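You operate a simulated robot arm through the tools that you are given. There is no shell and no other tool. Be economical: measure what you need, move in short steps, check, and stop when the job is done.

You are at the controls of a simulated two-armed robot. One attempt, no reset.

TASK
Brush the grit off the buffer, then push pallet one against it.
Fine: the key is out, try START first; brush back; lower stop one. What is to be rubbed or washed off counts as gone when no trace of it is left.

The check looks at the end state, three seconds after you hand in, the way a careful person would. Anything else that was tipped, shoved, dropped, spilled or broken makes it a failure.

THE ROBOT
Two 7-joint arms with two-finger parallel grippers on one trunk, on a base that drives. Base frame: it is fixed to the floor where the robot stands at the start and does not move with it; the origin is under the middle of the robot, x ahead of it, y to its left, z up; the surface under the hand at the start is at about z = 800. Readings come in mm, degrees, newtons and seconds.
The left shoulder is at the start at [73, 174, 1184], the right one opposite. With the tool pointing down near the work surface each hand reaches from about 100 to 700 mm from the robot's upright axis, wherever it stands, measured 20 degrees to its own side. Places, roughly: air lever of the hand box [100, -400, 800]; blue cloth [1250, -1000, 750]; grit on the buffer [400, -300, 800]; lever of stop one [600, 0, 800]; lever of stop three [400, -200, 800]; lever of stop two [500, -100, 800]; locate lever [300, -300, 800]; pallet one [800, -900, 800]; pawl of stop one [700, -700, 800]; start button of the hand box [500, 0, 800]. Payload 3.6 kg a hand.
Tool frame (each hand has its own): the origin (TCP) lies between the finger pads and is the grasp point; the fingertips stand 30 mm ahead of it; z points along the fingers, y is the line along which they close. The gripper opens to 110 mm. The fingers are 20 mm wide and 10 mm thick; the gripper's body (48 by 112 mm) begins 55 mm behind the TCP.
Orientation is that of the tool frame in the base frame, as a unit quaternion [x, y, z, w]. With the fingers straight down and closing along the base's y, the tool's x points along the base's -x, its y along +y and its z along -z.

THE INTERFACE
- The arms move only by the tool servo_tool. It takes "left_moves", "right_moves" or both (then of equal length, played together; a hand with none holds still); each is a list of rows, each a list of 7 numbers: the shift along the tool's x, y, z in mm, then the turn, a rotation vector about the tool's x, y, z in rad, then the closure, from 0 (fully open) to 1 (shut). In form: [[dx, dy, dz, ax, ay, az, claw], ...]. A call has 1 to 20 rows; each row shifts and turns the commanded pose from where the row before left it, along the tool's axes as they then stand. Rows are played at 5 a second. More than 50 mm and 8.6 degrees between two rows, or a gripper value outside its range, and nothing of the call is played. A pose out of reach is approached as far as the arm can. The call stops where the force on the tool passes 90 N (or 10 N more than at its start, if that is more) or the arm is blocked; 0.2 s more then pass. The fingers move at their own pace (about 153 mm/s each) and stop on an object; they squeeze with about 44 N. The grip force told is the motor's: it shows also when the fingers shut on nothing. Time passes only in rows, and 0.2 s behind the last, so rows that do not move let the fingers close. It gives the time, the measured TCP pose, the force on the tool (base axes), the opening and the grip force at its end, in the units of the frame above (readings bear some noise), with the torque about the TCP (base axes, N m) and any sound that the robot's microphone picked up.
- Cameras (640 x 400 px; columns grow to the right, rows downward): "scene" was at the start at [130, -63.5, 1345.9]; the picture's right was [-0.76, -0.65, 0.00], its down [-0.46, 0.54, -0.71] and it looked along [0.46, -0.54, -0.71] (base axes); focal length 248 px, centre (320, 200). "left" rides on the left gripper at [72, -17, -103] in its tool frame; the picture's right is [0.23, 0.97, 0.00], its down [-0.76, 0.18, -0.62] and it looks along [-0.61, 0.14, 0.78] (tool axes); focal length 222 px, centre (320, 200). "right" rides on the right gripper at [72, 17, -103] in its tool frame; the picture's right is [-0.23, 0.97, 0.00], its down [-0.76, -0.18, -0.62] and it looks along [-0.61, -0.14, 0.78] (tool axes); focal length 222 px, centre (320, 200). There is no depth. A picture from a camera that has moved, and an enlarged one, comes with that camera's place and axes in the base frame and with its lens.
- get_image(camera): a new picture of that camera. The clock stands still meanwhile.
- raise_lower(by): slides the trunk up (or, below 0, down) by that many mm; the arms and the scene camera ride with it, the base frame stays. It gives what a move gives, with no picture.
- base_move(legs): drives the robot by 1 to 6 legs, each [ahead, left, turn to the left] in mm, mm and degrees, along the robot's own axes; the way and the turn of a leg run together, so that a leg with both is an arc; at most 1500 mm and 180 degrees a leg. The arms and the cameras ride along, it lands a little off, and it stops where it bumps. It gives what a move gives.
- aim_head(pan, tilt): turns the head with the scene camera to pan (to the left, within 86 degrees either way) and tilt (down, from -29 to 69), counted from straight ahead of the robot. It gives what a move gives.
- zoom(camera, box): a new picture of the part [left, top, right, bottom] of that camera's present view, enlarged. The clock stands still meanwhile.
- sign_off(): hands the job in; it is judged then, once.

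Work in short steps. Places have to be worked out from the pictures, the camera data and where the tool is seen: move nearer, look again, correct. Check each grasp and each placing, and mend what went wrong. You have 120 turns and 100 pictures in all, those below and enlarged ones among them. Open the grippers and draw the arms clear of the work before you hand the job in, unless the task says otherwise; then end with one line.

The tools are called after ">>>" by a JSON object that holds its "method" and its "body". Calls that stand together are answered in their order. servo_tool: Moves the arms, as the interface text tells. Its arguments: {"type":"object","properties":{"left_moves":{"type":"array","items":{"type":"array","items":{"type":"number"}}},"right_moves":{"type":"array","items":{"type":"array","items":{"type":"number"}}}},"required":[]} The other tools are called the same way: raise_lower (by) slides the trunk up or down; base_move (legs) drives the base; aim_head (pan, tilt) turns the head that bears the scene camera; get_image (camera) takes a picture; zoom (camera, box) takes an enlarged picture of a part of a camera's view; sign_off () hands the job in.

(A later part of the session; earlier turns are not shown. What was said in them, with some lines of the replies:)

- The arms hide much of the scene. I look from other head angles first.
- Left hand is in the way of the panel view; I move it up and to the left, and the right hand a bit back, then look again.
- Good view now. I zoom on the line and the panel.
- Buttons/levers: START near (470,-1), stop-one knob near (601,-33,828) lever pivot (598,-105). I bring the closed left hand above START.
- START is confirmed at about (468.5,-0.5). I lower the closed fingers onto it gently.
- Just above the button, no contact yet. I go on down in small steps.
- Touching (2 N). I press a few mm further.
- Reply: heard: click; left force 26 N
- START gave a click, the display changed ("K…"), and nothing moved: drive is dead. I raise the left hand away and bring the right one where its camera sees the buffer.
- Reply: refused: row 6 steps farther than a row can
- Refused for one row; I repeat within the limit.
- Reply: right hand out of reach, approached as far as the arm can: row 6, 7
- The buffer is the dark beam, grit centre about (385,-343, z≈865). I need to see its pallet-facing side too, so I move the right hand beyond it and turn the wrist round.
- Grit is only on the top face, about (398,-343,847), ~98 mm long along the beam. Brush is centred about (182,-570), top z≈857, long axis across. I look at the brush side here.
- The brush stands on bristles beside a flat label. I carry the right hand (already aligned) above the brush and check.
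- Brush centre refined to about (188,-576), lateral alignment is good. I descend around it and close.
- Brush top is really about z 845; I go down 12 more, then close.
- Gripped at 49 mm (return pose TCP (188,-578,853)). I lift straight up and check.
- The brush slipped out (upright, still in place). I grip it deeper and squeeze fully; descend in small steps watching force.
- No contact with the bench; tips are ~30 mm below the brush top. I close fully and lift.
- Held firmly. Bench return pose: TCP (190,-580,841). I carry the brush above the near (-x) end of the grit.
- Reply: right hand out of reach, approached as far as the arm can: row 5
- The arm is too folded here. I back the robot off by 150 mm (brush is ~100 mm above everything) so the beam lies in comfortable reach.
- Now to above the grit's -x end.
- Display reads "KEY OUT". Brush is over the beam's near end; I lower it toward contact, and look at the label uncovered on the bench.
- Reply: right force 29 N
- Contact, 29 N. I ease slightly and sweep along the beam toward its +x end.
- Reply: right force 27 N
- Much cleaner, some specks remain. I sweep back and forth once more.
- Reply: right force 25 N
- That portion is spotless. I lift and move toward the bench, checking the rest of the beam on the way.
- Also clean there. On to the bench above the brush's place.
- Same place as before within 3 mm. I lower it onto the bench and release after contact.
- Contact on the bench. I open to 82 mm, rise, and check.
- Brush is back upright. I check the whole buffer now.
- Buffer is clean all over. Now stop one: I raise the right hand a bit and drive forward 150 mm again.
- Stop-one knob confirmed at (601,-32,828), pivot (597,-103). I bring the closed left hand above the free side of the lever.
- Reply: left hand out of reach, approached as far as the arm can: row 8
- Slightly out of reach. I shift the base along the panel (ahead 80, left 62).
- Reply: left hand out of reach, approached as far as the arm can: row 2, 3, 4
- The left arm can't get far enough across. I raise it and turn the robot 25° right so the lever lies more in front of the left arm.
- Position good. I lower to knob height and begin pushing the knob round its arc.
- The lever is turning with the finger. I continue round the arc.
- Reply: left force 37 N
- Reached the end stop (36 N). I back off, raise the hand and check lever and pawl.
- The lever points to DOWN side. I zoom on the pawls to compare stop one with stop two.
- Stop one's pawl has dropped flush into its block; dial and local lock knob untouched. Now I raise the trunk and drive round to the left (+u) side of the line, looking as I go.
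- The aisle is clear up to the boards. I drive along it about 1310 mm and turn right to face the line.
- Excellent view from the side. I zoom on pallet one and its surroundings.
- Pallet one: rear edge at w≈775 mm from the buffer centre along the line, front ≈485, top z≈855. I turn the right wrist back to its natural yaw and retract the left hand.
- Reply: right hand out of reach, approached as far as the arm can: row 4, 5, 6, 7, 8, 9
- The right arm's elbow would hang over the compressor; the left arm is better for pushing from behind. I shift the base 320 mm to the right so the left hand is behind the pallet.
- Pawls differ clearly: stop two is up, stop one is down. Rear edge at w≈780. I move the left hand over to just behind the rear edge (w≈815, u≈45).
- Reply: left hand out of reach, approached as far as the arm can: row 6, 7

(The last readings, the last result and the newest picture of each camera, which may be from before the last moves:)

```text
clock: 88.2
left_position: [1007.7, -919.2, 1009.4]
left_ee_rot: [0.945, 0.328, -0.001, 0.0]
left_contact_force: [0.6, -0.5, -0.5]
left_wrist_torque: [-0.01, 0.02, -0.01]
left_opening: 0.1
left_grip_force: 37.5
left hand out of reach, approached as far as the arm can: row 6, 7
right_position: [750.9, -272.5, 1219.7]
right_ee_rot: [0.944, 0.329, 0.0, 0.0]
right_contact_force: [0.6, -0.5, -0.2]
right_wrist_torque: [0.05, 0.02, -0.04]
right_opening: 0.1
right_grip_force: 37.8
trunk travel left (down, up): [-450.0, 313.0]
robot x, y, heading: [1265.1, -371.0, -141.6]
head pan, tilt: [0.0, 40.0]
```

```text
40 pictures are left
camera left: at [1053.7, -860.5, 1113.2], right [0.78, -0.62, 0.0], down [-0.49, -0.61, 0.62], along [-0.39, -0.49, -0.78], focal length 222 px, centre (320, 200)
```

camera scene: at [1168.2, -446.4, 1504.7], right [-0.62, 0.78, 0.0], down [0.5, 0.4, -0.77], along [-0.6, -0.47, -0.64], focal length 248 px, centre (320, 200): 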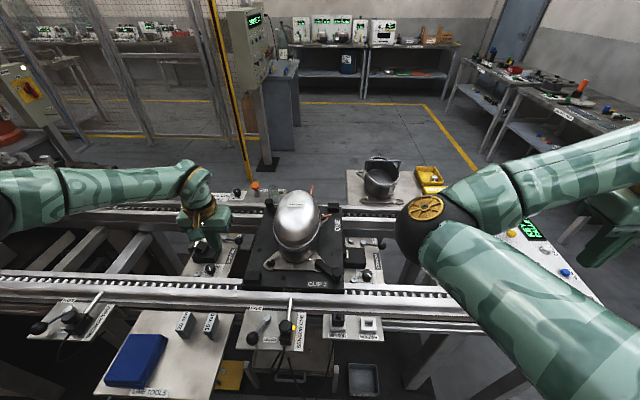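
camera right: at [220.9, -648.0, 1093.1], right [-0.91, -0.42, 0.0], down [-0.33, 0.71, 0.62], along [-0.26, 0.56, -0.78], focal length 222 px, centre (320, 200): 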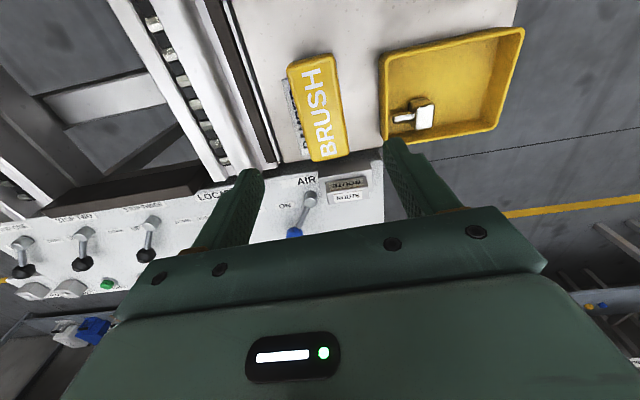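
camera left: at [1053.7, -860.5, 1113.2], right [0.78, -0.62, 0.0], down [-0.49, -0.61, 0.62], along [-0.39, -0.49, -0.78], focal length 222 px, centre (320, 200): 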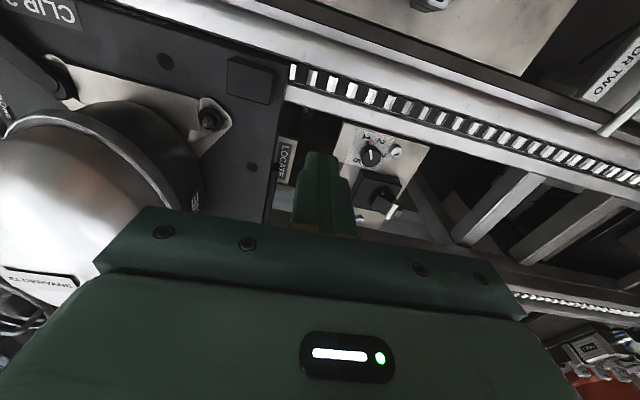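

The raised trunk limits reach. I lower the trunk by 100 mm (left tip stays above the rails at ~880).

>>> {"method": "raise_lower", "body": {"by": -100}}

>>> {"method": "servo_tool", "body": {"left_moves": [[-40, -5, 0, 0, 0, 0, 1], [-36, -5, 0, 0, 0, 0, 1], [0, 0, 0, 0, 0, 0, 1]]}}

>>> {"method": "get_image", "body": {"camera": "left"}}

>>> {"method": "zoom", "body": {"camera": "scene", "box": [140, 150, 400, 310]}}

```text
clock: 89.5
left_position: [1006.9, -918.6, 911.2]
left_ee_rot: [0.944, 0.329, -0.001, 0.001]
left_contact_force: [-0.1, 0.3, 0.2]
left_wrist_torque: [-0.02, -0.03, -0.03]
left_opening: 0.0
left_grip_force: 37.3
right_position: [750.7, -271.8, 1120.5]
right_ee_rot: [0.944, 0.329, 0.0, 0.0]
right_contact_force: [0.4, 0.8, -0.3]
right_wrist_torque: [0.01, 0.02, 0.0]
right_opening: 0.0
right_grip_force: 37.5
trunk travel left (down, up): [-350.0, 413.0]
robot x, y, heading: [1266.3, -373.4, -141.6]
head pan, tilt: [0.0, 40.0]
```

```text
clock: 90.3
left_position: [960.0, -944.3, 909.5]
left_ee_rot: [0.944, 0.329, -0.001, 0.0]
left_contact_force: [-0.2, -0.2, 0.6]
left_wrist_torque: [0.01, 0.0, 0.0]
left_opening: 0.1
left_grip_force: 37.8
left hand out of reach, approached as far as the arm can: row 2
right_position: [749.4, -271.4, 1120.2]
right_ee_rot: [0.944, 0.329, 0.001, 0.0]
right_contact_force: [0.2, -0.6, 0.0]
right_wrist_torque: [-0.01, 0.0, 0.0]
right_opening: 0.1
right_grip_force: 37.5
trunk travel left (down, up): [-350.0, 413.0]
robot x, y, heading: [1262.4, -374.1, -141.7]
head pan, tilt: [0.0, 40.0]
```

```text
39 pictures are left
camera left: at [1007.8, -886.6, 1013.7], right [0.78, -0.62, 0.0], down [-0.48, -0.61, 0.63], along [-0.39, -0.49, -0.78], focal length 222 px, centre (320, 200)
```

left: 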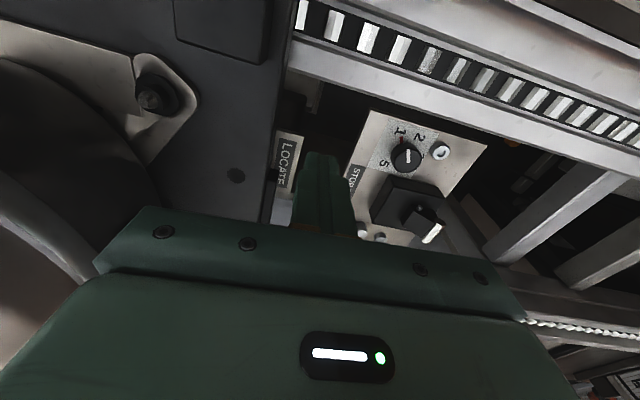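

```text
2.46 times, centred on (270, 230) of scene
camera zoom: at [1146.2, -463.1, 1403.7], right [-0.62, 0.78, 0.0], down [0.5, 0.4, -0.77], along [-0.6, -0.47, -0.64], focal length 611 px, centre (443, 126)
```

zoom: 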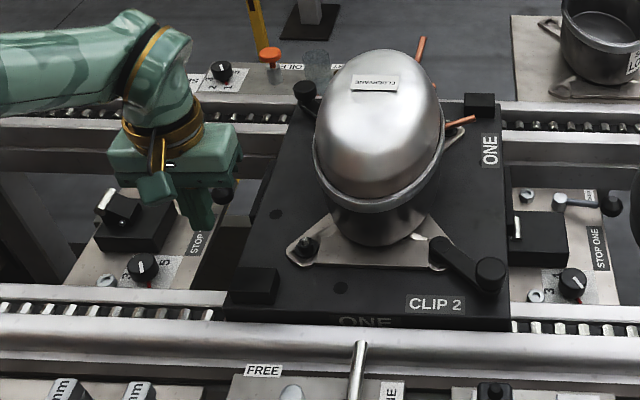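

Hand is at w≈820, u≈69, just behind the rear edge. I lower the tip to about z 827 (pallet edge height).

>>> {"method": "servo_tool", "body": {"left_moves": [[0, 0, 25, 0, 0, 0, 1], [0, 0, 18, 0, 0, 0, 1], [0, 0, 9, 0, 0, 0, 1]]}}

>>> {"method": "zoom", "body": {"camera": "scene", "box": [140, 150, 400, 310]}}

```text
clock: 91.1
left_position: [962.3, -944.5, 886.9]
left_ee_rot: [0.944, 0.331, -0.002, 0.002]
left_contact_force: [-0.1, -0.1, -0.2]
left_wrist_torque: [0.04, 0.0, -0.03]
left_opening: 0.1
left_grip_force: 37.7
left hand out of reach, approached as far as the arm can: row 2, 3
right_position: [749.9, -272.2, 1119.7]
right_ee_rot: [0.944, 0.329, 0.0, -0.001]
right_contact_force: [-0.1, 0.3, 0.4]
right_wrist_torque: [0.02, 0.0, -0.01]
right_opening: 0.1
right_grip_force: 37.2
trunk travel left (down, up): [-350.0, 413.0]
robot x, y, heading: [1265.8, -369.8, -141.9]
head pan, tilt: [0.0, 40.0]
```

```text
2.46 times, centred on (270, 230) of scene
camera zoom: at [1146.5, -463.1, 1403.8], right [-0.62, 0.78, 0.0], down [0.5, 0.4, -0.77], along [-0.6, -0.47, -0.64], focal length 611 px, centre (443, 126)
```

zoom: 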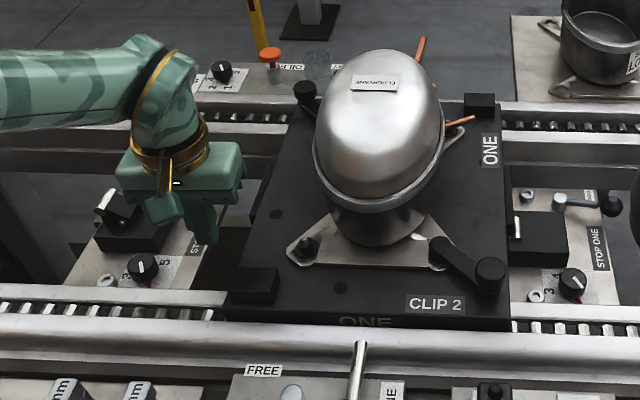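

Reach limit again; lowering the trunk 30 mm brings the tip to the right height.

>>> {"method": "raise_lower", "body": {"by": -30}}

>>> {"method": "get_image", "body": {"camera": "left"}}

```text
clock: 91.9
left_position: [962.6, -945.7, 857.3]
left_ee_rot: [0.944, 0.329, -0.002, 0.001]
left_contact_force: [0.5, -0.1, -0.6]
left_wrist_torque: [-0.03, 0.01, 0.01]
left_opening: 0.1
left_grip_force: 37.5
right_position: [751.7, -271.7, 1091.1]
right_ee_rot: [0.944, 0.329, 0.0, 0.0]
right_contact_force: [-0.1, 0.4, -0.2]
right_wrist_torque: [-0.02, -0.01, 0.01]
right_opening: 0.0
right_grip_force: 37.2
trunk travel left (down, up): [-320.0, 443.0]
robot x, y, heading: [1265.8, -373.7, -142.0]
head pan, tilt: [0.0, 40.0]
```

```text
36 pictures are left
camera left: at [1009.3, -887.6, 960.1], right [0.78, -0.62, 0.0], down [-0.48, -0.61, 0.63], along [-0.39, -0.49, -0.78], focal length 222 px, centre (320, 200)
```

left: 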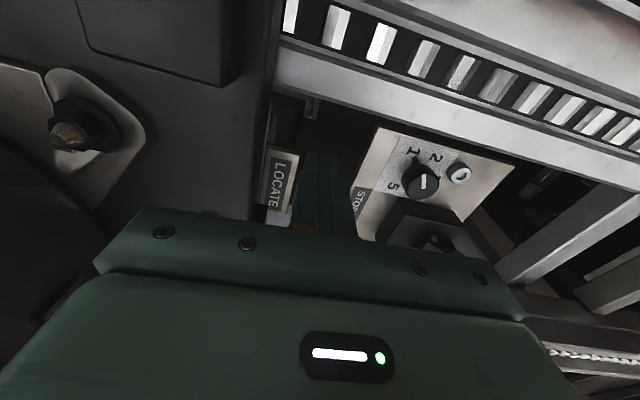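

The finger is in the gap behind the rear edge. I push slowly toward the buffer and check.

>>> {"method": "servo_tool", "body": {"left_moves": [[0, -10, 0, 0, 0, 0, 1], [0, -10, 0, 0, 0, 0, 1], [0, -8, 0, 0, 0, 0, 1], [0, -8, 0, 0, 0, 0, 1], [0, -8, 0, 0, 0, 0, 1], [0, -8, 0, 0, 0, 0, 1], [0, -8, 0, 0, 0, 0, 1]]}}

>>> {"method": "zoom", "body": {"camera": "scene", "box": [140, 150, 400, 310]}}

```text
clock: 93.5
left_position: [924.6, -898.8, 855.1]
left_ee_rot: [0.945, 0.328, -0.001, 0.0]
left_contact_force: [1.4, 0.2, 1.1]
left_wrist_torque: [0.02, -0.02, -0.04]
left_opening: 0.0
left_grip_force: 37.7
right_position: [749.2, -271.0, 1090.8]
right_ee_rot: [0.945, 0.328, 0.0, 0.0]
right_contact_force: [0.6, -0.7, 0.3]
right_wrist_torque: [0.01, 0.02, 0.01]
right_opening: 0.0
right_grip_force: 37.7
trunk travel left (down, up): [-320.0, 443.0]
robot x, y, heading: [1257.9, -369.9, -141.7]
head pan, tilt: [0.0, 40.0]
```

```text
2.46 times, centred on (270, 230) of scene
camera zoom: at [1137.8, -469.6, 1373.3], right [-0.62, 0.78, 0.0], down [0.5, 0.4, -0.77], along [-0.6, -0.47, -0.64], focal length 611 px, centre (443, 126)
```

zoom: 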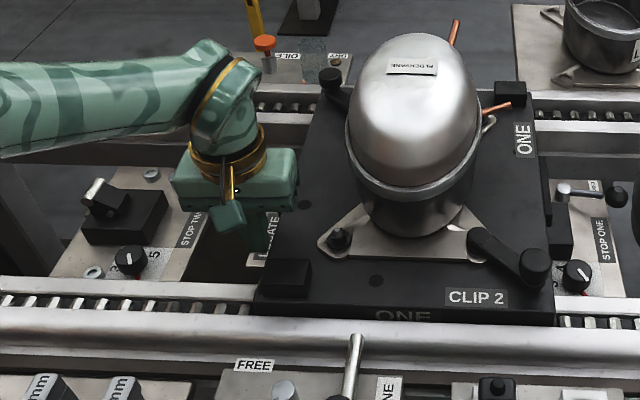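

The pallet follows freely over stop one. I push another ~190 mm.

>>> {"method": "servo_tool", "body": {"left_moves": [[0, -10, 0, 0, 0, 0, 1], [0, -10, 0, 0, 0, 0, 1], [0, -10, 0, 0, 0, 0, 1], [0, -10, 0, 0, 0, 0, 1], [0, -10, 0, 0, 0, 0, 1], [0, -10, 0, 0, 0, 0, 1], [0, -10, 0, 0, 0, 0, 1], [0, -10, 0, 0, 0, 0, 1], [0, -10, 0, 0, 0, 0, 1], [0, -10, 0, 0, 0, 0, 1], [0, -10, 0, 0, 0, 0, 1], [0, -10, 0, 0, 0, 0, 1], [0, -10, 0, 0, 0, 0, 1], [0, -10, 0, 0, 0, 0, 1], [0, -10, 0, 0, 0, 0, 1], [0, -10, 0, 0, 0, 0, 1], [0, -10, 0, 0, 0, 0, 1], [0, -10, 0, 0, 0, 0, 1], [0, -8, 0, 0, 0, 0, 1]]}}

>>> {"method": "get_image", "body": {"camera": "scene"}}

```text
clock: 97.5
left_position: [808.4, -750.7, 855.8]
left_ee_rot: [0.944, 0.329, -0.001, -0.001]
left_contact_force: [1.2, 0.1, -0.8]
left_wrist_torque: [0.03, -0.03, -0.01]
left_opening: 0.2
left_grip_force: 38.0
right_position: [751.3, -271.8, 1091.2]
right_ee_rot: [0.944, 0.329, 0.0, 0.0]
right_contact_force: [0.5, 0.0, 0.1]
right_wrist_torque: [0.01, 0.0, 0.02]
right_opening: 0.2
right_grip_force: 37.4
trunk travel left (down, up): [-320.0, 443.0]
robot x, y, heading: [1259.9, -370.8, -141.7]
head pan, tilt: [0.0, 40.0]
```

```text
34 pictures are left
camera scene: at [1137.8, -469.5, 1373.3], right [-0.62, 0.78, 0.0], down [0.5, 0.4, -0.77], along [-0.6, -0.47, -0.64], focal length 248 px, centre (320, 200)
```

scene: 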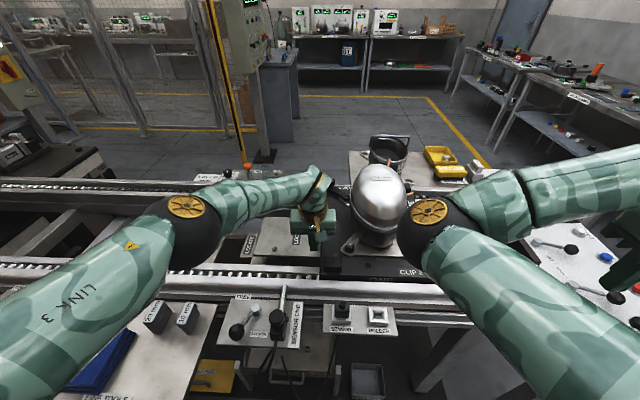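

The compressor is coming near the right elbow. I first move the right hand up, outward and back toward the robot.

>>> {"method": "servo_tool", "body": {"right_moves": [[0, -30, -35, 0, 0, 0, 1], [0, -30, -35, 0, 0, 0, 1], [0, -30, -35, 0, 0, 0, 1], [0, -30, -35, 0, 0, 0, 1], [20, -30, -30, 0, 0, 0, 1], [20, -40, 0, 0, 0, 0, 1], [20, -40, 0, 0, 0, 0, 1], [20, -40, 0, 0, 0, 0, 1]]}}

>>> {"method": "get_image", "body": {"camera": "scene"}}

```text
clock: 99.3
left_position: [808.1, -750.9, 857.3]
left_ee_rot: [0.945, 0.328, 0.0, 0.0]
left_contact_force: [-1.1, 0.5, 0.7]
left_wrist_torque: [-0.02, 0.01, 0.02]
left_opening: 0.0
left_grip_force: 37.6
right_position: [644.0, -9.1, 1258.0]
right_ee_rot: [0.944, 0.329, -0.001, 0.002]
right_contact_force: [0.0, 0.3, 1.0]
right_wrist_torque: [-0.05, -0.02, -0.05]
right_opening: 0.0
right_grip_force: 38.1
trunk travel left (down, up): [-320.0, 443.0]
robot x, y, heading: [1263.2, -373.3, -141.5]
head pan, tilt: [0.0, 40.0]
```

```text
33 pictures are left
camera scene: at [1137.6, -468.0, 1373.4], right [-0.62, 0.78, 0.0], down [0.5, 0.4, -0.77], along [-0.6, -0.48, -0.64], focal length 248 px, centre (320, 200)
```

scene: 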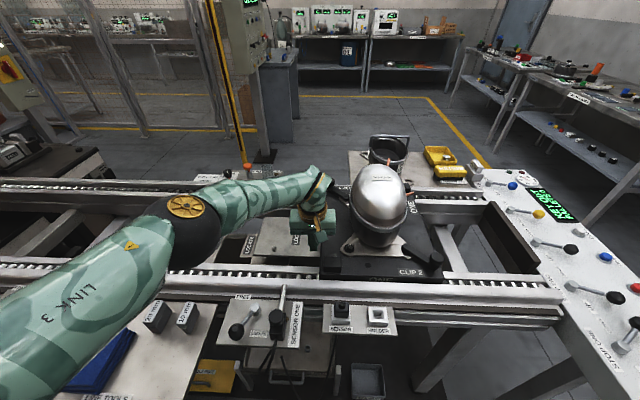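

Clear now. I draw the left finger back 200 mm along the slot and shift the base 200 mm toward the buffer end, so the finger returns behind the pallet.

>>> {"method": "servo_tool", "body": {"left_moves": [[0, 40, 0, 0, 0, 0, 1], [0, 40, 0, 0, 0, 0, 1], [0, 40, 0, 0, 0, 0, 1], [0, 40, 0, 0, 0, 0, 1], [0, 40, 0, 0, 0, 0, 1]]}}

>>> {"method": "base_move", "body": {"legs": [[0, -190, 0]]}}

>>> {"method": "get_image", "body": {"camera": "scene"}}

```text
clock: 100.5
left_position: [933.9, -908.5, 857.1]
left_ee_rot: [0.945, 0.328, -0.001, 0.0]
left_contact_force: [0.0, -1.0, -0.6]
left_wrist_torque: [-0.02, -0.01, 0.01]
left_opening: 0.0
left_grip_force: 37.7
right_position: [645.2, -9.3, 1261.3]
right_ee_rot: [0.944, 0.329, 0.0, -0.001]
right_contact_force: [-0.7, 0.7, -0.3]
right_wrist_torque: [0.03, 0.01, -0.04]
right_opening: 0.1
right_grip_force: 37.9
trunk travel left (down, up): [-320.0, 443.0]
robot x, y, heading: [1263.2, -374.0, -141.5]
head pan, tilt: [0.0, 40.0]
```

```text
clock: 102.0
left_position: [814.9, -758.0, 856.6]
left_ee_rot: [0.944, 0.329, -0.001, 0.0]
left_contact_force: [-1.0, 0.1, -0.2]
left_wrist_torque: [-0.01, -0.01, -0.01]
left_opening: 0.0
left_grip_force: 38.2
right_position: [525.6, 140.6, 1259.3]
right_ee_rot: [0.945, 0.328, 0.001, 0.001]
right_contact_force: [-0.8, 0.0, -0.1]
right_wrist_torque: [0.0, -0.03, -0.02]
right_opening: 0.0
right_grip_force: 37.5
trunk travel left (down, up): [-320.0, 443.0]
robot x, y, heading: [1147.1, -220.7, -141.8]
head pan, tilt: [0.0, 40.0]
```

```text
32 pictures are left
camera scene: at [1019.0, -319.2, 1373.3], right [-0.62, 0.78, 0.0], down [0.51, 0.4, -0.77], along [-0.6, -0.48, -0.64], focal length 248 px, centre (320, 200)
```

scene: 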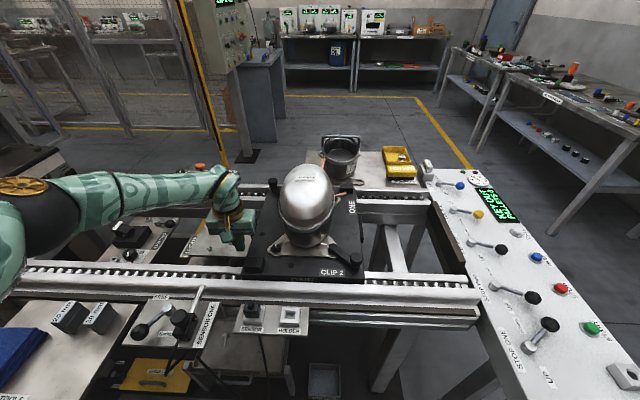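

Well placed. I continue the push by 190 mm.

>>> {"method": "servo_tool", "body": {"left_moves": [[0, -10, 0, 0, 0, 0, 1], [0, -10, 0, 0, 0, 0, 1], [0, -10, 0, 0, 0, 0, 1], [0, -10, 0, 0, 0, 0, 1], [0, -10, 0, 0, 0, 0, 1], [0, -10, 0, 0, 0, 0, 1], [0, -10, 0, 0, 0, 0, 1], [0, -10, 0, 0, 0, 0, 1], [0, -10, 0, 0, 0, 0, 1], [0, -10, 0, 0, 0, 0, 1], [0, -10, 0, 0, 0, 0, 1], [0, -10, 0, 0, 0, 0, 1], [0, -10, 0, 0, 0, 0, 1], [0, -10, 0, 0, 0, 0, 1], [0, -10, 0, 0, 0, 0, 1], [0, -10, 0, 0, 0, 0, 1], [0, -10, 0, 0, 0, 0, 1], [0, -10, 0, 0, 0, 0, 1], [0, -10, 0, 0, 0, 0, 1]]}}

>>> {"method": "get_image", "body": {"camera": "scene"}}

```text
clock: 106.0
left_position: [695.5, -610.7, 856.3]
left_ee_rot: [0.944, 0.329, -0.002, 0.0]
left_contact_force: [0.1, -0.3, 0.1]
left_wrist_torque: [-0.05, -0.05, 0.0]
left_opening: 0.0
left_grip_force: 37.8
right_position: [526.0, 140.6, 1260.2]
right_ee_rot: [0.945, 0.328, 0.0, 0.001]
right_contact_force: [-0.2, 0.3, 1.5]
right_wrist_torque: [-0.02, -0.05, -0.01]
right_opening: 0.1
right_grip_force: 37.5
trunk travel left (down, up): [-320.0, 443.0]
robot x, y, heading: [1146.7, -223.1, -141.9]
head pan, tilt: [0.0, 40.0]
```

```text
31 pictures are left
camera scene: at [1019.5, -319.8, 1373.3], right [-0.62, 0.78, 0.0], down [0.51, 0.4, -0.77], along [-0.6, -0.47, -0.64], focal length 248 px, centre (320, 200)
```

scene: 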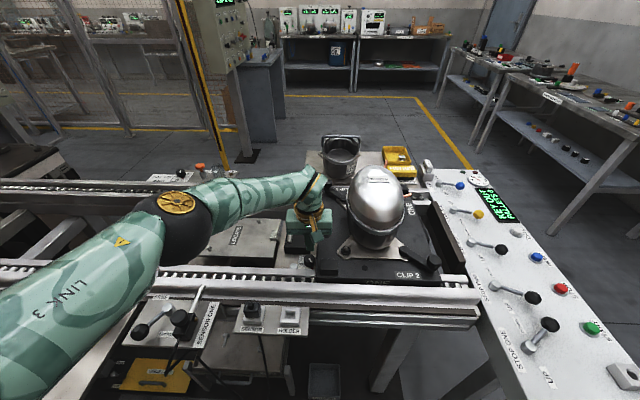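

>>> {"method": "servo_tool", "body": {"left_moves": [[0, -8, 0, 0, 0, 0, 1], [0, -8, 0, 0, 0, 0, 1], [0, -8, 0, 0, 0, 0, 1], [0, -6, 0, 0, 0, 0, 1], [0, -5, 0, 0, 0, 0, 1]]}}

>>> {"method": "zoom", "body": {"camera": "scene", "box": [280, 140, 520, 310]}}

```text
clock: 107.2
left_position: [674.4, -581.7, 855.8]
left_ee_rot: [0.944, 0.329, -0.001, 0.0]
left_contact_force: [2.1, -0.2, 0.6]
left_wrist_torque: [-0.01, -0.05, -0.03]
left_opening: 0.0
left_grip_force: 37.4
right_position: [527.2, 139.8, 1259.7]
right_ee_rot: [0.945, 0.328, 0.0, 0.0]
right_contact_force: [0.6, 0.5, 0.0]
right_wrist_torque: [0.01, -0.02, -0.03]
right_opening: 0.1
right_grip_force: 37.4
trunk travel left (down, up): [-320.0, 443.0]
robot x, y, heading: [1146.2, -221.0, -141.6]
head pan, tilt: [0.0, 40.0]
```

```text
2.35 times, centred on (400, 225) of scene
camera zoom: at [1019.9, -320.0, 1373.3], right [-0.62, 0.78, 0.0], down [0.5, 0.4, -0.77], along [-0.6, -0.47, -0.64], focal length 584 px, centre (132, 141)
```

zoom: 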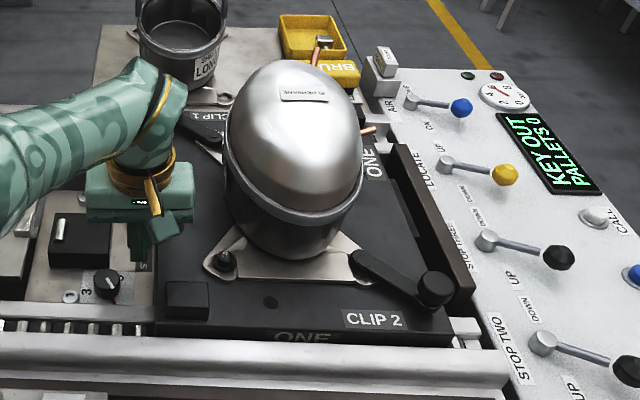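

Small gap left (~20 mm). I push on in small steps until contact.

>>> {"method": "servo_tool", "body": {"left_moves": [[0, -4, 0, 0, 0, 0, 1], [0, -4, 0, 0, 0, 0, 1], [0, -4, 0, 0, 0, 0, 1], [0, -3, 0, 0, 0, 0, 1], [0, -3, 0, 0, 0, 0, 1]]}}

>>> {"method": "zoom", "body": {"camera": "scene", "box": [380, 190, 500, 300]}}

```text
clock: 108.4
left_position: [673.6, -578.5, 856.6]
left_ee_rot: [0.944, 0.329, 0.0, 0.0]
left_contact_force: [-0.7, -3.6, 1.6]
left_wrist_torque: [-0.05, -0.02, -0.02]
left_opening: 0.0
left_grip_force: 37.6
left hand out of reach, approached as far as the arm can: row 2, 3, 5
right_position: [526.4, 140.2, 1259.1]
right_ee_rot: [0.944, 0.329, 0.0, 0.0]
right_contact_force: [0.4, -0.4, 0.3]
right_wrist_torque: [-0.01, 0.02, 0.02]
right_opening: 0.0
right_grip_force: 37.6
trunk travel left (down, up): [-320.0, 443.0]
robot x, y, heading: [1146.8, -227.2, -141.6]
head pan, tilt: [0.0, 40.0]
```

```text
3.64 times, centred on (440, 245) of scene
camera zoom: at [1019.8, -320.6, 1373.3], right [-0.62, 0.78, 0.0], down [0.5, 0.4, -0.77], along [-0.6, -0.47, -0.64], focal length 903 px, centre (-116, 36)
```

zoom: 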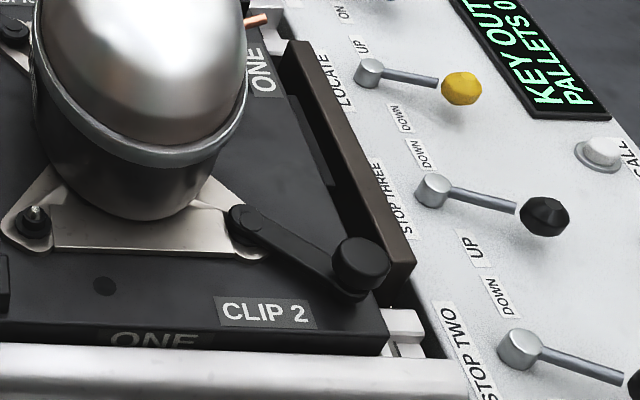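

Out of reach by a little. I draw the finger back 110 mm, shift the base 100 mm further, and finish the push.

>>> {"method": "servo_tool", "body": {"left_moves": [[0, 38, 0, 0, 0, 0, 1], [0, 36, 0, 0, 0, 0, 1], [0, 36, 0, 0, 0, 0, 1]]}}

>>> {"method": "base_move", "body": {"legs": [[0, -100, 0]]}}

```text
clock: 109.2
left_position: [742.8, -665.1, 854.7]
left_ee_rot: [0.944, 0.329, -0.001, 0.0]
left_contact_force: [-0.2, -0.1, 0.1]
left_wrist_torque: [0.03, 0.02, -0.02]
left_opening: 0.1
left_grip_force: 37.6
right_position: [528.1, 139.0, 1260.4]
right_ee_rot: [0.945, 0.328, 0.0, 0.0]
right_contact_force: [0.1, -0.2, 0.1]
right_wrist_torque: [0.0, 0.0, -0.02]
right_opening: 0.1
right_grip_force: 37.9
trunk travel left (down, up): [-320.0, 443.0]
robot x, y, heading: [1143.9, -224.6, -141.5]
head pan, tilt: [0.0, 40.0]
```

```text
clock: 110.4
left_position: [678.5, -584.9, 855.6]
left_ee_rot: [0.944, 0.329, -0.001, 0.0]
left_contact_force: [-0.4, -0.2, -0.9]
left_wrist_torque: [-0.01, -0.02, -0.02]
left_opening: 0.1
left_grip_force: 38.3
right_position: [463.3, 219.7, 1258.4]
right_ee_rot: [0.944, 0.329, 0.001, 0.001]
right_contact_force: [-1.1, 0.7, 0.7]
right_wrist_torque: [-0.04, -0.02, 0.02]
right_opening: 0.0
right_grip_force: 38.0
trunk travel left (down, up): [-320.0, 443.0]
robot x, y, heading: [1078.9, -142.9, -141.7]
head pan, tilt: [0.0, 40.0]
```

>>> {"method": "servo_tool", "body": {"left_moves": [[0, -6, 0, 0, 0, 0, 1], [0, -4, 0, 0, 0, 0, 1], [0, -4, 0, 0, 0, 0, 1], [0, -4, 0, 0, 0, 0, 1], [0, -4, 0, 0, 0, 0, 1], [0, -3, 0, 0, 0, 0, 1]]}}

>>> {"method": "get_image", "body": {"camera": "scene"}}

```text
clock: 111.8
left_position: [665.5, -568.5, 853.8]
left_ee_rot: [0.944, 0.331, -0.001, 0.0]
left_contact_force: [13.1, -10.9, 2.1]
left_wrist_torque: [-0.11, -0.23, -0.16]
left_opening: 0.0
left_grip_force: 37.6
right_position: [465.6, 216.7, 1261.3]
right_ee_rot: [0.944, 0.329, 0.0, 0.0]
right_contact_force: [-0.6, -0.1, 0.5]
right_wrist_torque: [-0.01, 0.0, -0.03]
right_opening: 0.0
right_grip_force: 37.5
trunk travel left (down, up): [-320.0, 443.0]
robot x, y, heading: [1081.4, -145.2, -141.5]
head pan, tilt: [0.0, 40.0]
```

```text
28 pictures are left
camera scene: at [959.2, -242.5, 1373.4], right [-0.62, 0.78, 0.0], down [0.5, 0.4, -0.77], along [-0.6, -0.48, -0.64], focal length 248 px, centre (320, 200)
```

scene: 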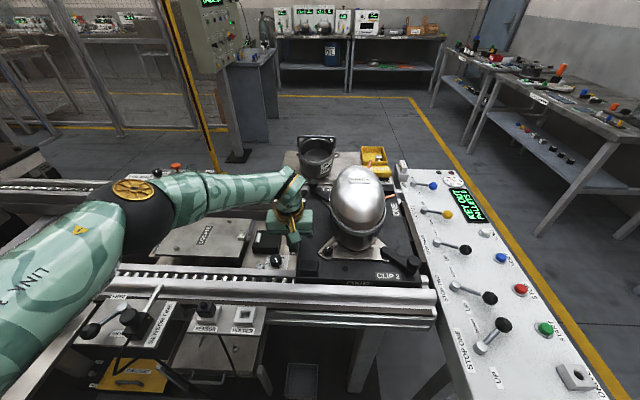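

Force rose to 17 N along the line. I look at the contact closely.

>>> {"method": "zoom", "body": {"camera": "scene", "box": [350, 190, 450, 300]}}

>>> {"method": "zoom", "body": {"camera": "scene", "box": [240, 180, 340, 300]}}

```text
3.64 times, centred on (400, 245) of scene
camera zoom: at [959.2, -242.5, 1373.4], right [-0.62, 0.78, 0.0], down [0.5, 0.4, -0.77], along [-0.6, -0.48, -0.64], focal length 903 px, centre (29, 36)
```

zoom: 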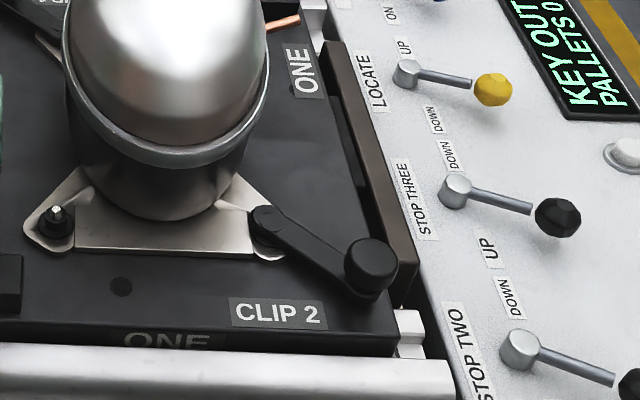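

```text
3.33 times, centred on (290, 240) of scene
camera zoom: at [959.2, -242.5, 1373.4], right [-0.62, 0.78, 0.0], down [0.5, 0.4, -0.77], along [-0.6, -0.48, -0.64], focal length 828 px, centre (420, 67)
```

zoom: 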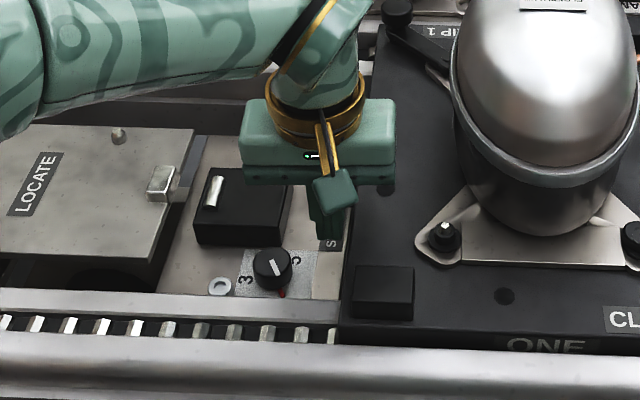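

The pallet's bumper plate seems to meet the beam. I press a few mm more to confirm it is seated.

>>> {"method": "servo_tool", "body": {"left_moves": [[0, -3, 0, 0, 0, 0, 1], [0, -3, 0, 0, 0, 0, 1]]}}

>>> {"method": "zoom", "body": {"camera": "scene", "box": [370, 190, 430, 280]}}

```text
clock: 112.4
left_position: [665.3, -567.5, 855.0]
left_ee_rot: [0.943, 0.333, -0.001, 0.001]
left_contact_force: [34.9, -30.7, 5.2]
left_wrist_torque: [-0.47, -0.57, -0.49]
left_opening: 0.2
left_grip_force: 37.6
right_position: [468.2, 213.5, 1262.4]
right_ee_rot: [0.944, 0.33, -0.002, -0.001]
right_contact_force: [0.3, 1.0, 0.2]
right_wrist_torque: [0.0, 0.03, 0.04]
right_opening: 0.0
right_grip_force: 37.7
trunk travel left (down, up): [-320.0, 443.0]
robot x, y, heading: [1082.6, -143.8, -141.7]
head pan, tilt: [0.0, 40.0]
```

```text
4.44 times, centred on (400, 235) of scene
camera zoom: at [962.5, -245.1, 1373.5], right [-0.62, 0.78, 0.0], down [0.5, 0.4, -0.77], along [-0.6, -0.47, -0.64], focal length 1104 px, centre (-36, 44)
```

zoom: 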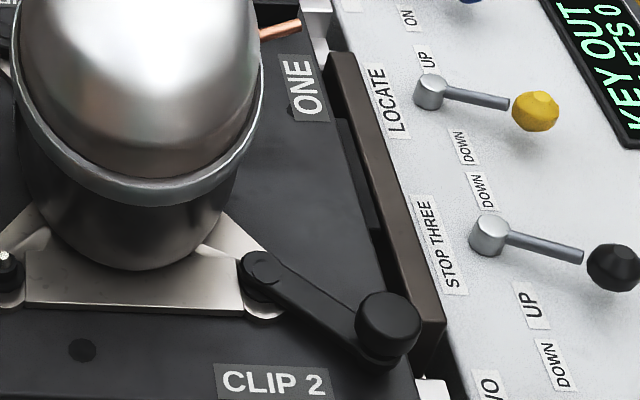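

46 N with no motion: seated against the buffer. I back the finger off, lift, and withdraw.

>>> {"method": "servo_tool", "body": {"left_moves": [[0, 5, 0, 0, 0, 0, 1], [0, 10, 0, 0, 0, 0, 1], [0, 20, 0, 0, 0, 0, 1], [0, 5, -30, 0, 0, 0, 1], [0, 5, -45, 0, 0, 0, 1], [0, 5, -45, 0, 0, 0, 1], [0, 20, -45, 0, 0, 0, 1], [0, 20, -45, 0, 0, 0, 0.5], [30, 20, -30, 0, 0, 0, 0], [45, 0, 0, 0, 0, 0, 0], [45, 0, 0, 0, 0, 0, 0], [45, 0, 0, 0, 0, 0, 0], [45, 0, 0, 0, 0, 0, 0]], "right_moves": [[0, 0, 0, 0, 0, 0, 0], [0, 0, 0, 0, 0, 0, 0], [0, 0, 0, 0, 0, 0, 0], [0, 0, 0, 0, 0, 0, 0], [0, 0, 0, 0, 0, 0, 0], [0, 0, 0, 0, 0, 0, 0], [0, 0, 0, 0, 0, 0, 0], [0, 0, 0, 0, 0, 0, 0], [0, 0, 0, 0, 0, 0, 0], [0, 0, 0, 0, 0, 0, 0], [0, 0, 0, 0, 0, 0, 0], [0, 0, 0, 0, 0, 0, 0], [0, 0, 0, 0, 0, 0, 0]]}}

>>> {"method": "get_image", "body": {"camera": "scene"}}

>>> {"method": "zoom", "body": {"camera": "scene", "box": [370, 190, 430, 280]}}

```text
clock: 115.2
left_position: [894.3, -515.4, 1095.4]
left_ee_rot: [0.944, 0.329, -0.002, 0.0]
left_contact_force: [-0.1, 0.2, 0.4]
left_wrist_torque: [-0.02, -0.04, -0.01]
left_opening: 110.1
left_grip_force: 0.0
right_position: [465.1, 219.4, 1260.8]
right_ee_rot: [0.944, 0.329, 0.0, 0.0]
right_contact_force: [1.2, -0.7, 0.4]
right_wrist_torque: [-0.02, 0.02, -0.01]
right_opening: 110.0
right_grip_force: 0.0
trunk travel left (down, up): [-320.0, 443.0]
robot x, y, heading: [1080.6, -140.8, -141.8]
head pan, tilt: [0.0, 40.0]
```

```text
24 pictures are left
camera scene: at [958.1, -240.5, 1373.5], right [-0.62, 0.78, 0.0], down [0.5, 0.4, -0.77], along [-0.6, -0.48, -0.64], focal length 248 px, centre (320, 200)
```

scene: 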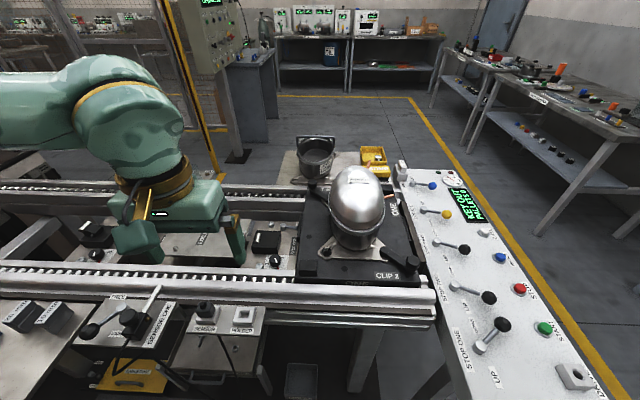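

```text
4.44 times, centred on (400, 235) of scene
camera zoom: at [958.1, -240.5, 1373.5], right [-0.62, 0.78, 0.0], down [0.5, 0.4, -0.77], along [-0.6, -0.48, -0.64], focal length 1104 px, centre (-36, 44)
```

zoom: 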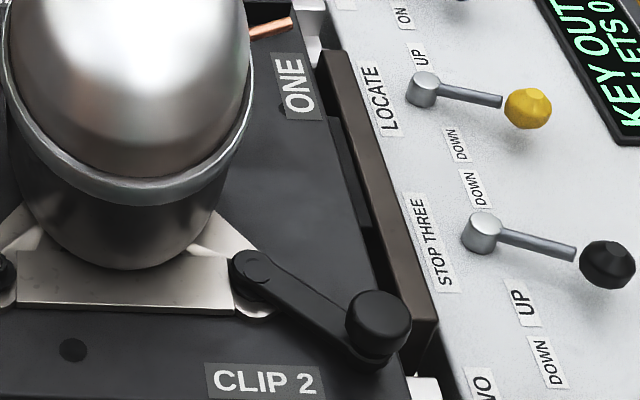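

Levers, brush and tools look untouched. To check for any rebound gap I raise the trunk and look down steeply at the buffer.

>>> {"method": "raise_lower", "body": {"by": 330}}

>>> {"method": "base_move", "body": {"legs": [[0, -110, 0]]}}

>>> {"method": "aim_head", "body": {"pan": -18, "tilt": 58}}

>>> {"method": "get_image", "body": {"camera": "scene"}}

```text
clock: 118.4
left_position: [894.2, -515.8, 1425.1]
left_ee_rot: [0.944, 0.329, -0.001, 0.0]
left_contact_force: [-0.5, 0.4, 0.4]
left_wrist_torque: [0.0, 0.0, -0.02]
left_opening: 110.0
left_grip_force: 0.1
right_position: [464.7, 218.5, 1589.3]
right_ee_rot: [0.944, 0.329, 0.0, 0.001]
right_contact_force: [0.1, -0.7, 0.7]
right_wrist_torque: [0.03, 0.01, 0.0]
right_opening: 110.1
right_grip_force: 0.0
trunk travel left (down, up): [-650.0, 113.0]
robot x, y, heading: [1078.0, -144.6, -141.8]
head pan, tilt: [0.0, 40.0]
```

```text
clock: 119.6
left_position: [823.9, -430.3, 1424.6]
left_ee_rot: [0.945, 0.328, -0.001, -0.001]
left_contact_force: [-0.1, -0.4, -0.2]
left_wrist_torque: [0.01, -0.02, 0.0]
left_opening: 110.2
left_grip_force: 0.0
right_position: [396.9, 305.3, 1589.5]
right_ee_rot: [0.945, 0.328, 0.001, 0.0]
right_contact_force: [-1.0, -0.1, 0.6]
right_wrist_torque: [0.0, 0.01, 0.02]
right_opening: 110.1
right_grip_force: 0.1
trunk travel left (down, up): [-650.0, 113.0]
robot x, y, heading: [1011.8, -56.8, -141.9]
head pan, tilt: [0.0, 40.0]
```

```text
clock: 120.4
left_position: [823.5, -428.0, 1426.3]
left_ee_rot: [0.944, 0.329, -0.001, 0.0]
left_contact_force: [-0.1, 0.6, 0.3]
left_wrist_torque: [-0.02, -0.04, -0.01]
left_opening: 110.1
left_grip_force: 0.0
right_position: [395.0, 308.2, 1590.5]
right_ee_rot: [0.945, 0.328, 0.0, 0.002]
right_contact_force: [-0.5, 0.1, -1.0]
right_wrist_torque: [-0.01, -0.03, 0.01]
right_opening: 109.7
right_grip_force: 0.1
trunk travel left (down, up): [-650.0, 113.0]
robot x, y, heading: [1012.0, -59.5, -141.6]
head pan, tilt: [-18.0, 58.0]
```

```text
22 pictures are left
camera scene: at [936.1, -87.3, 1681.2], right [-0.35, 0.94, 0.0], down [0.8, 0.29, -0.53], along [-0.5, -0.18, -0.85], focal length 248 px, centre (320, 200)
```

scene: 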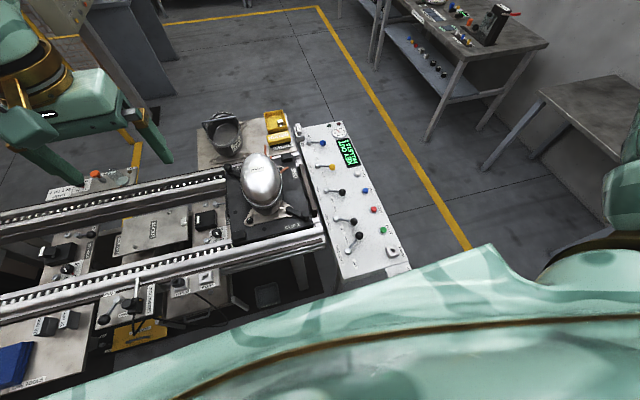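

>>> {"method": "zoom", "body": {"camera": "scene", "box": [265, 140, 365, 250]}}

>>> {"method": "zoom", "body": {"camera": "scene", "box": [280, 155, 325, 225]}}

```text
3.64 times, centred on (315, 195) of scene
camera zoom: at [936.1, -87.3, 1681.2], right [-0.35, 0.94, 0.0], down [0.8, 0.29, -0.53], along [-0.5, -0.18, -0.85], focal length 903 px, centre (338, 218)
```

zoom: 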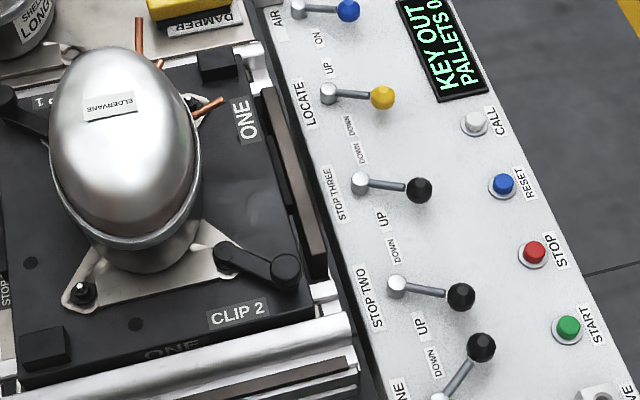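

```text
5.71 times, centred on (302, 190) of scene
camera zoom: at [936.1, -87.3, 1681.2], right [-0.35, 0.94, 0.0], down [0.8, 0.29, -0.53], along [-0.5, -0.18, -0.85], focal length 1419 px, centre (420, 257)
```

zoom: 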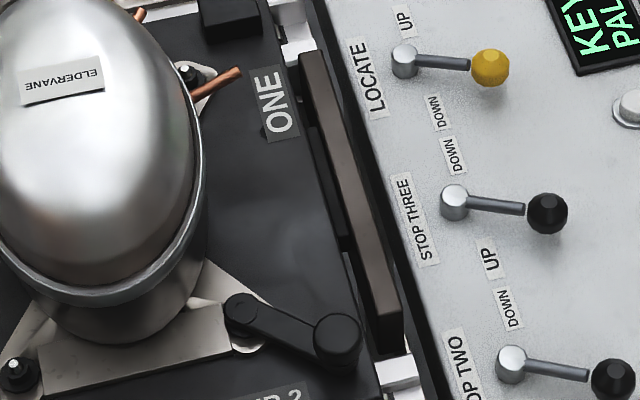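

The pallet's bumper plate sits against the clean beam with no rebound. The stop one lever is at DOWN, the brush is back, and both arms are clear with open grippers, so I hand the job in.

>>> {"method": "sign_off", "body": {}}

```text
The job is handed in.
```

The job is handed in: START gave only "KEY OUT" and nothing moved, the grit is off the buffer with no trace visible, the brush is back on its bench, stop one is down, and pallet one is seated against the buffer.
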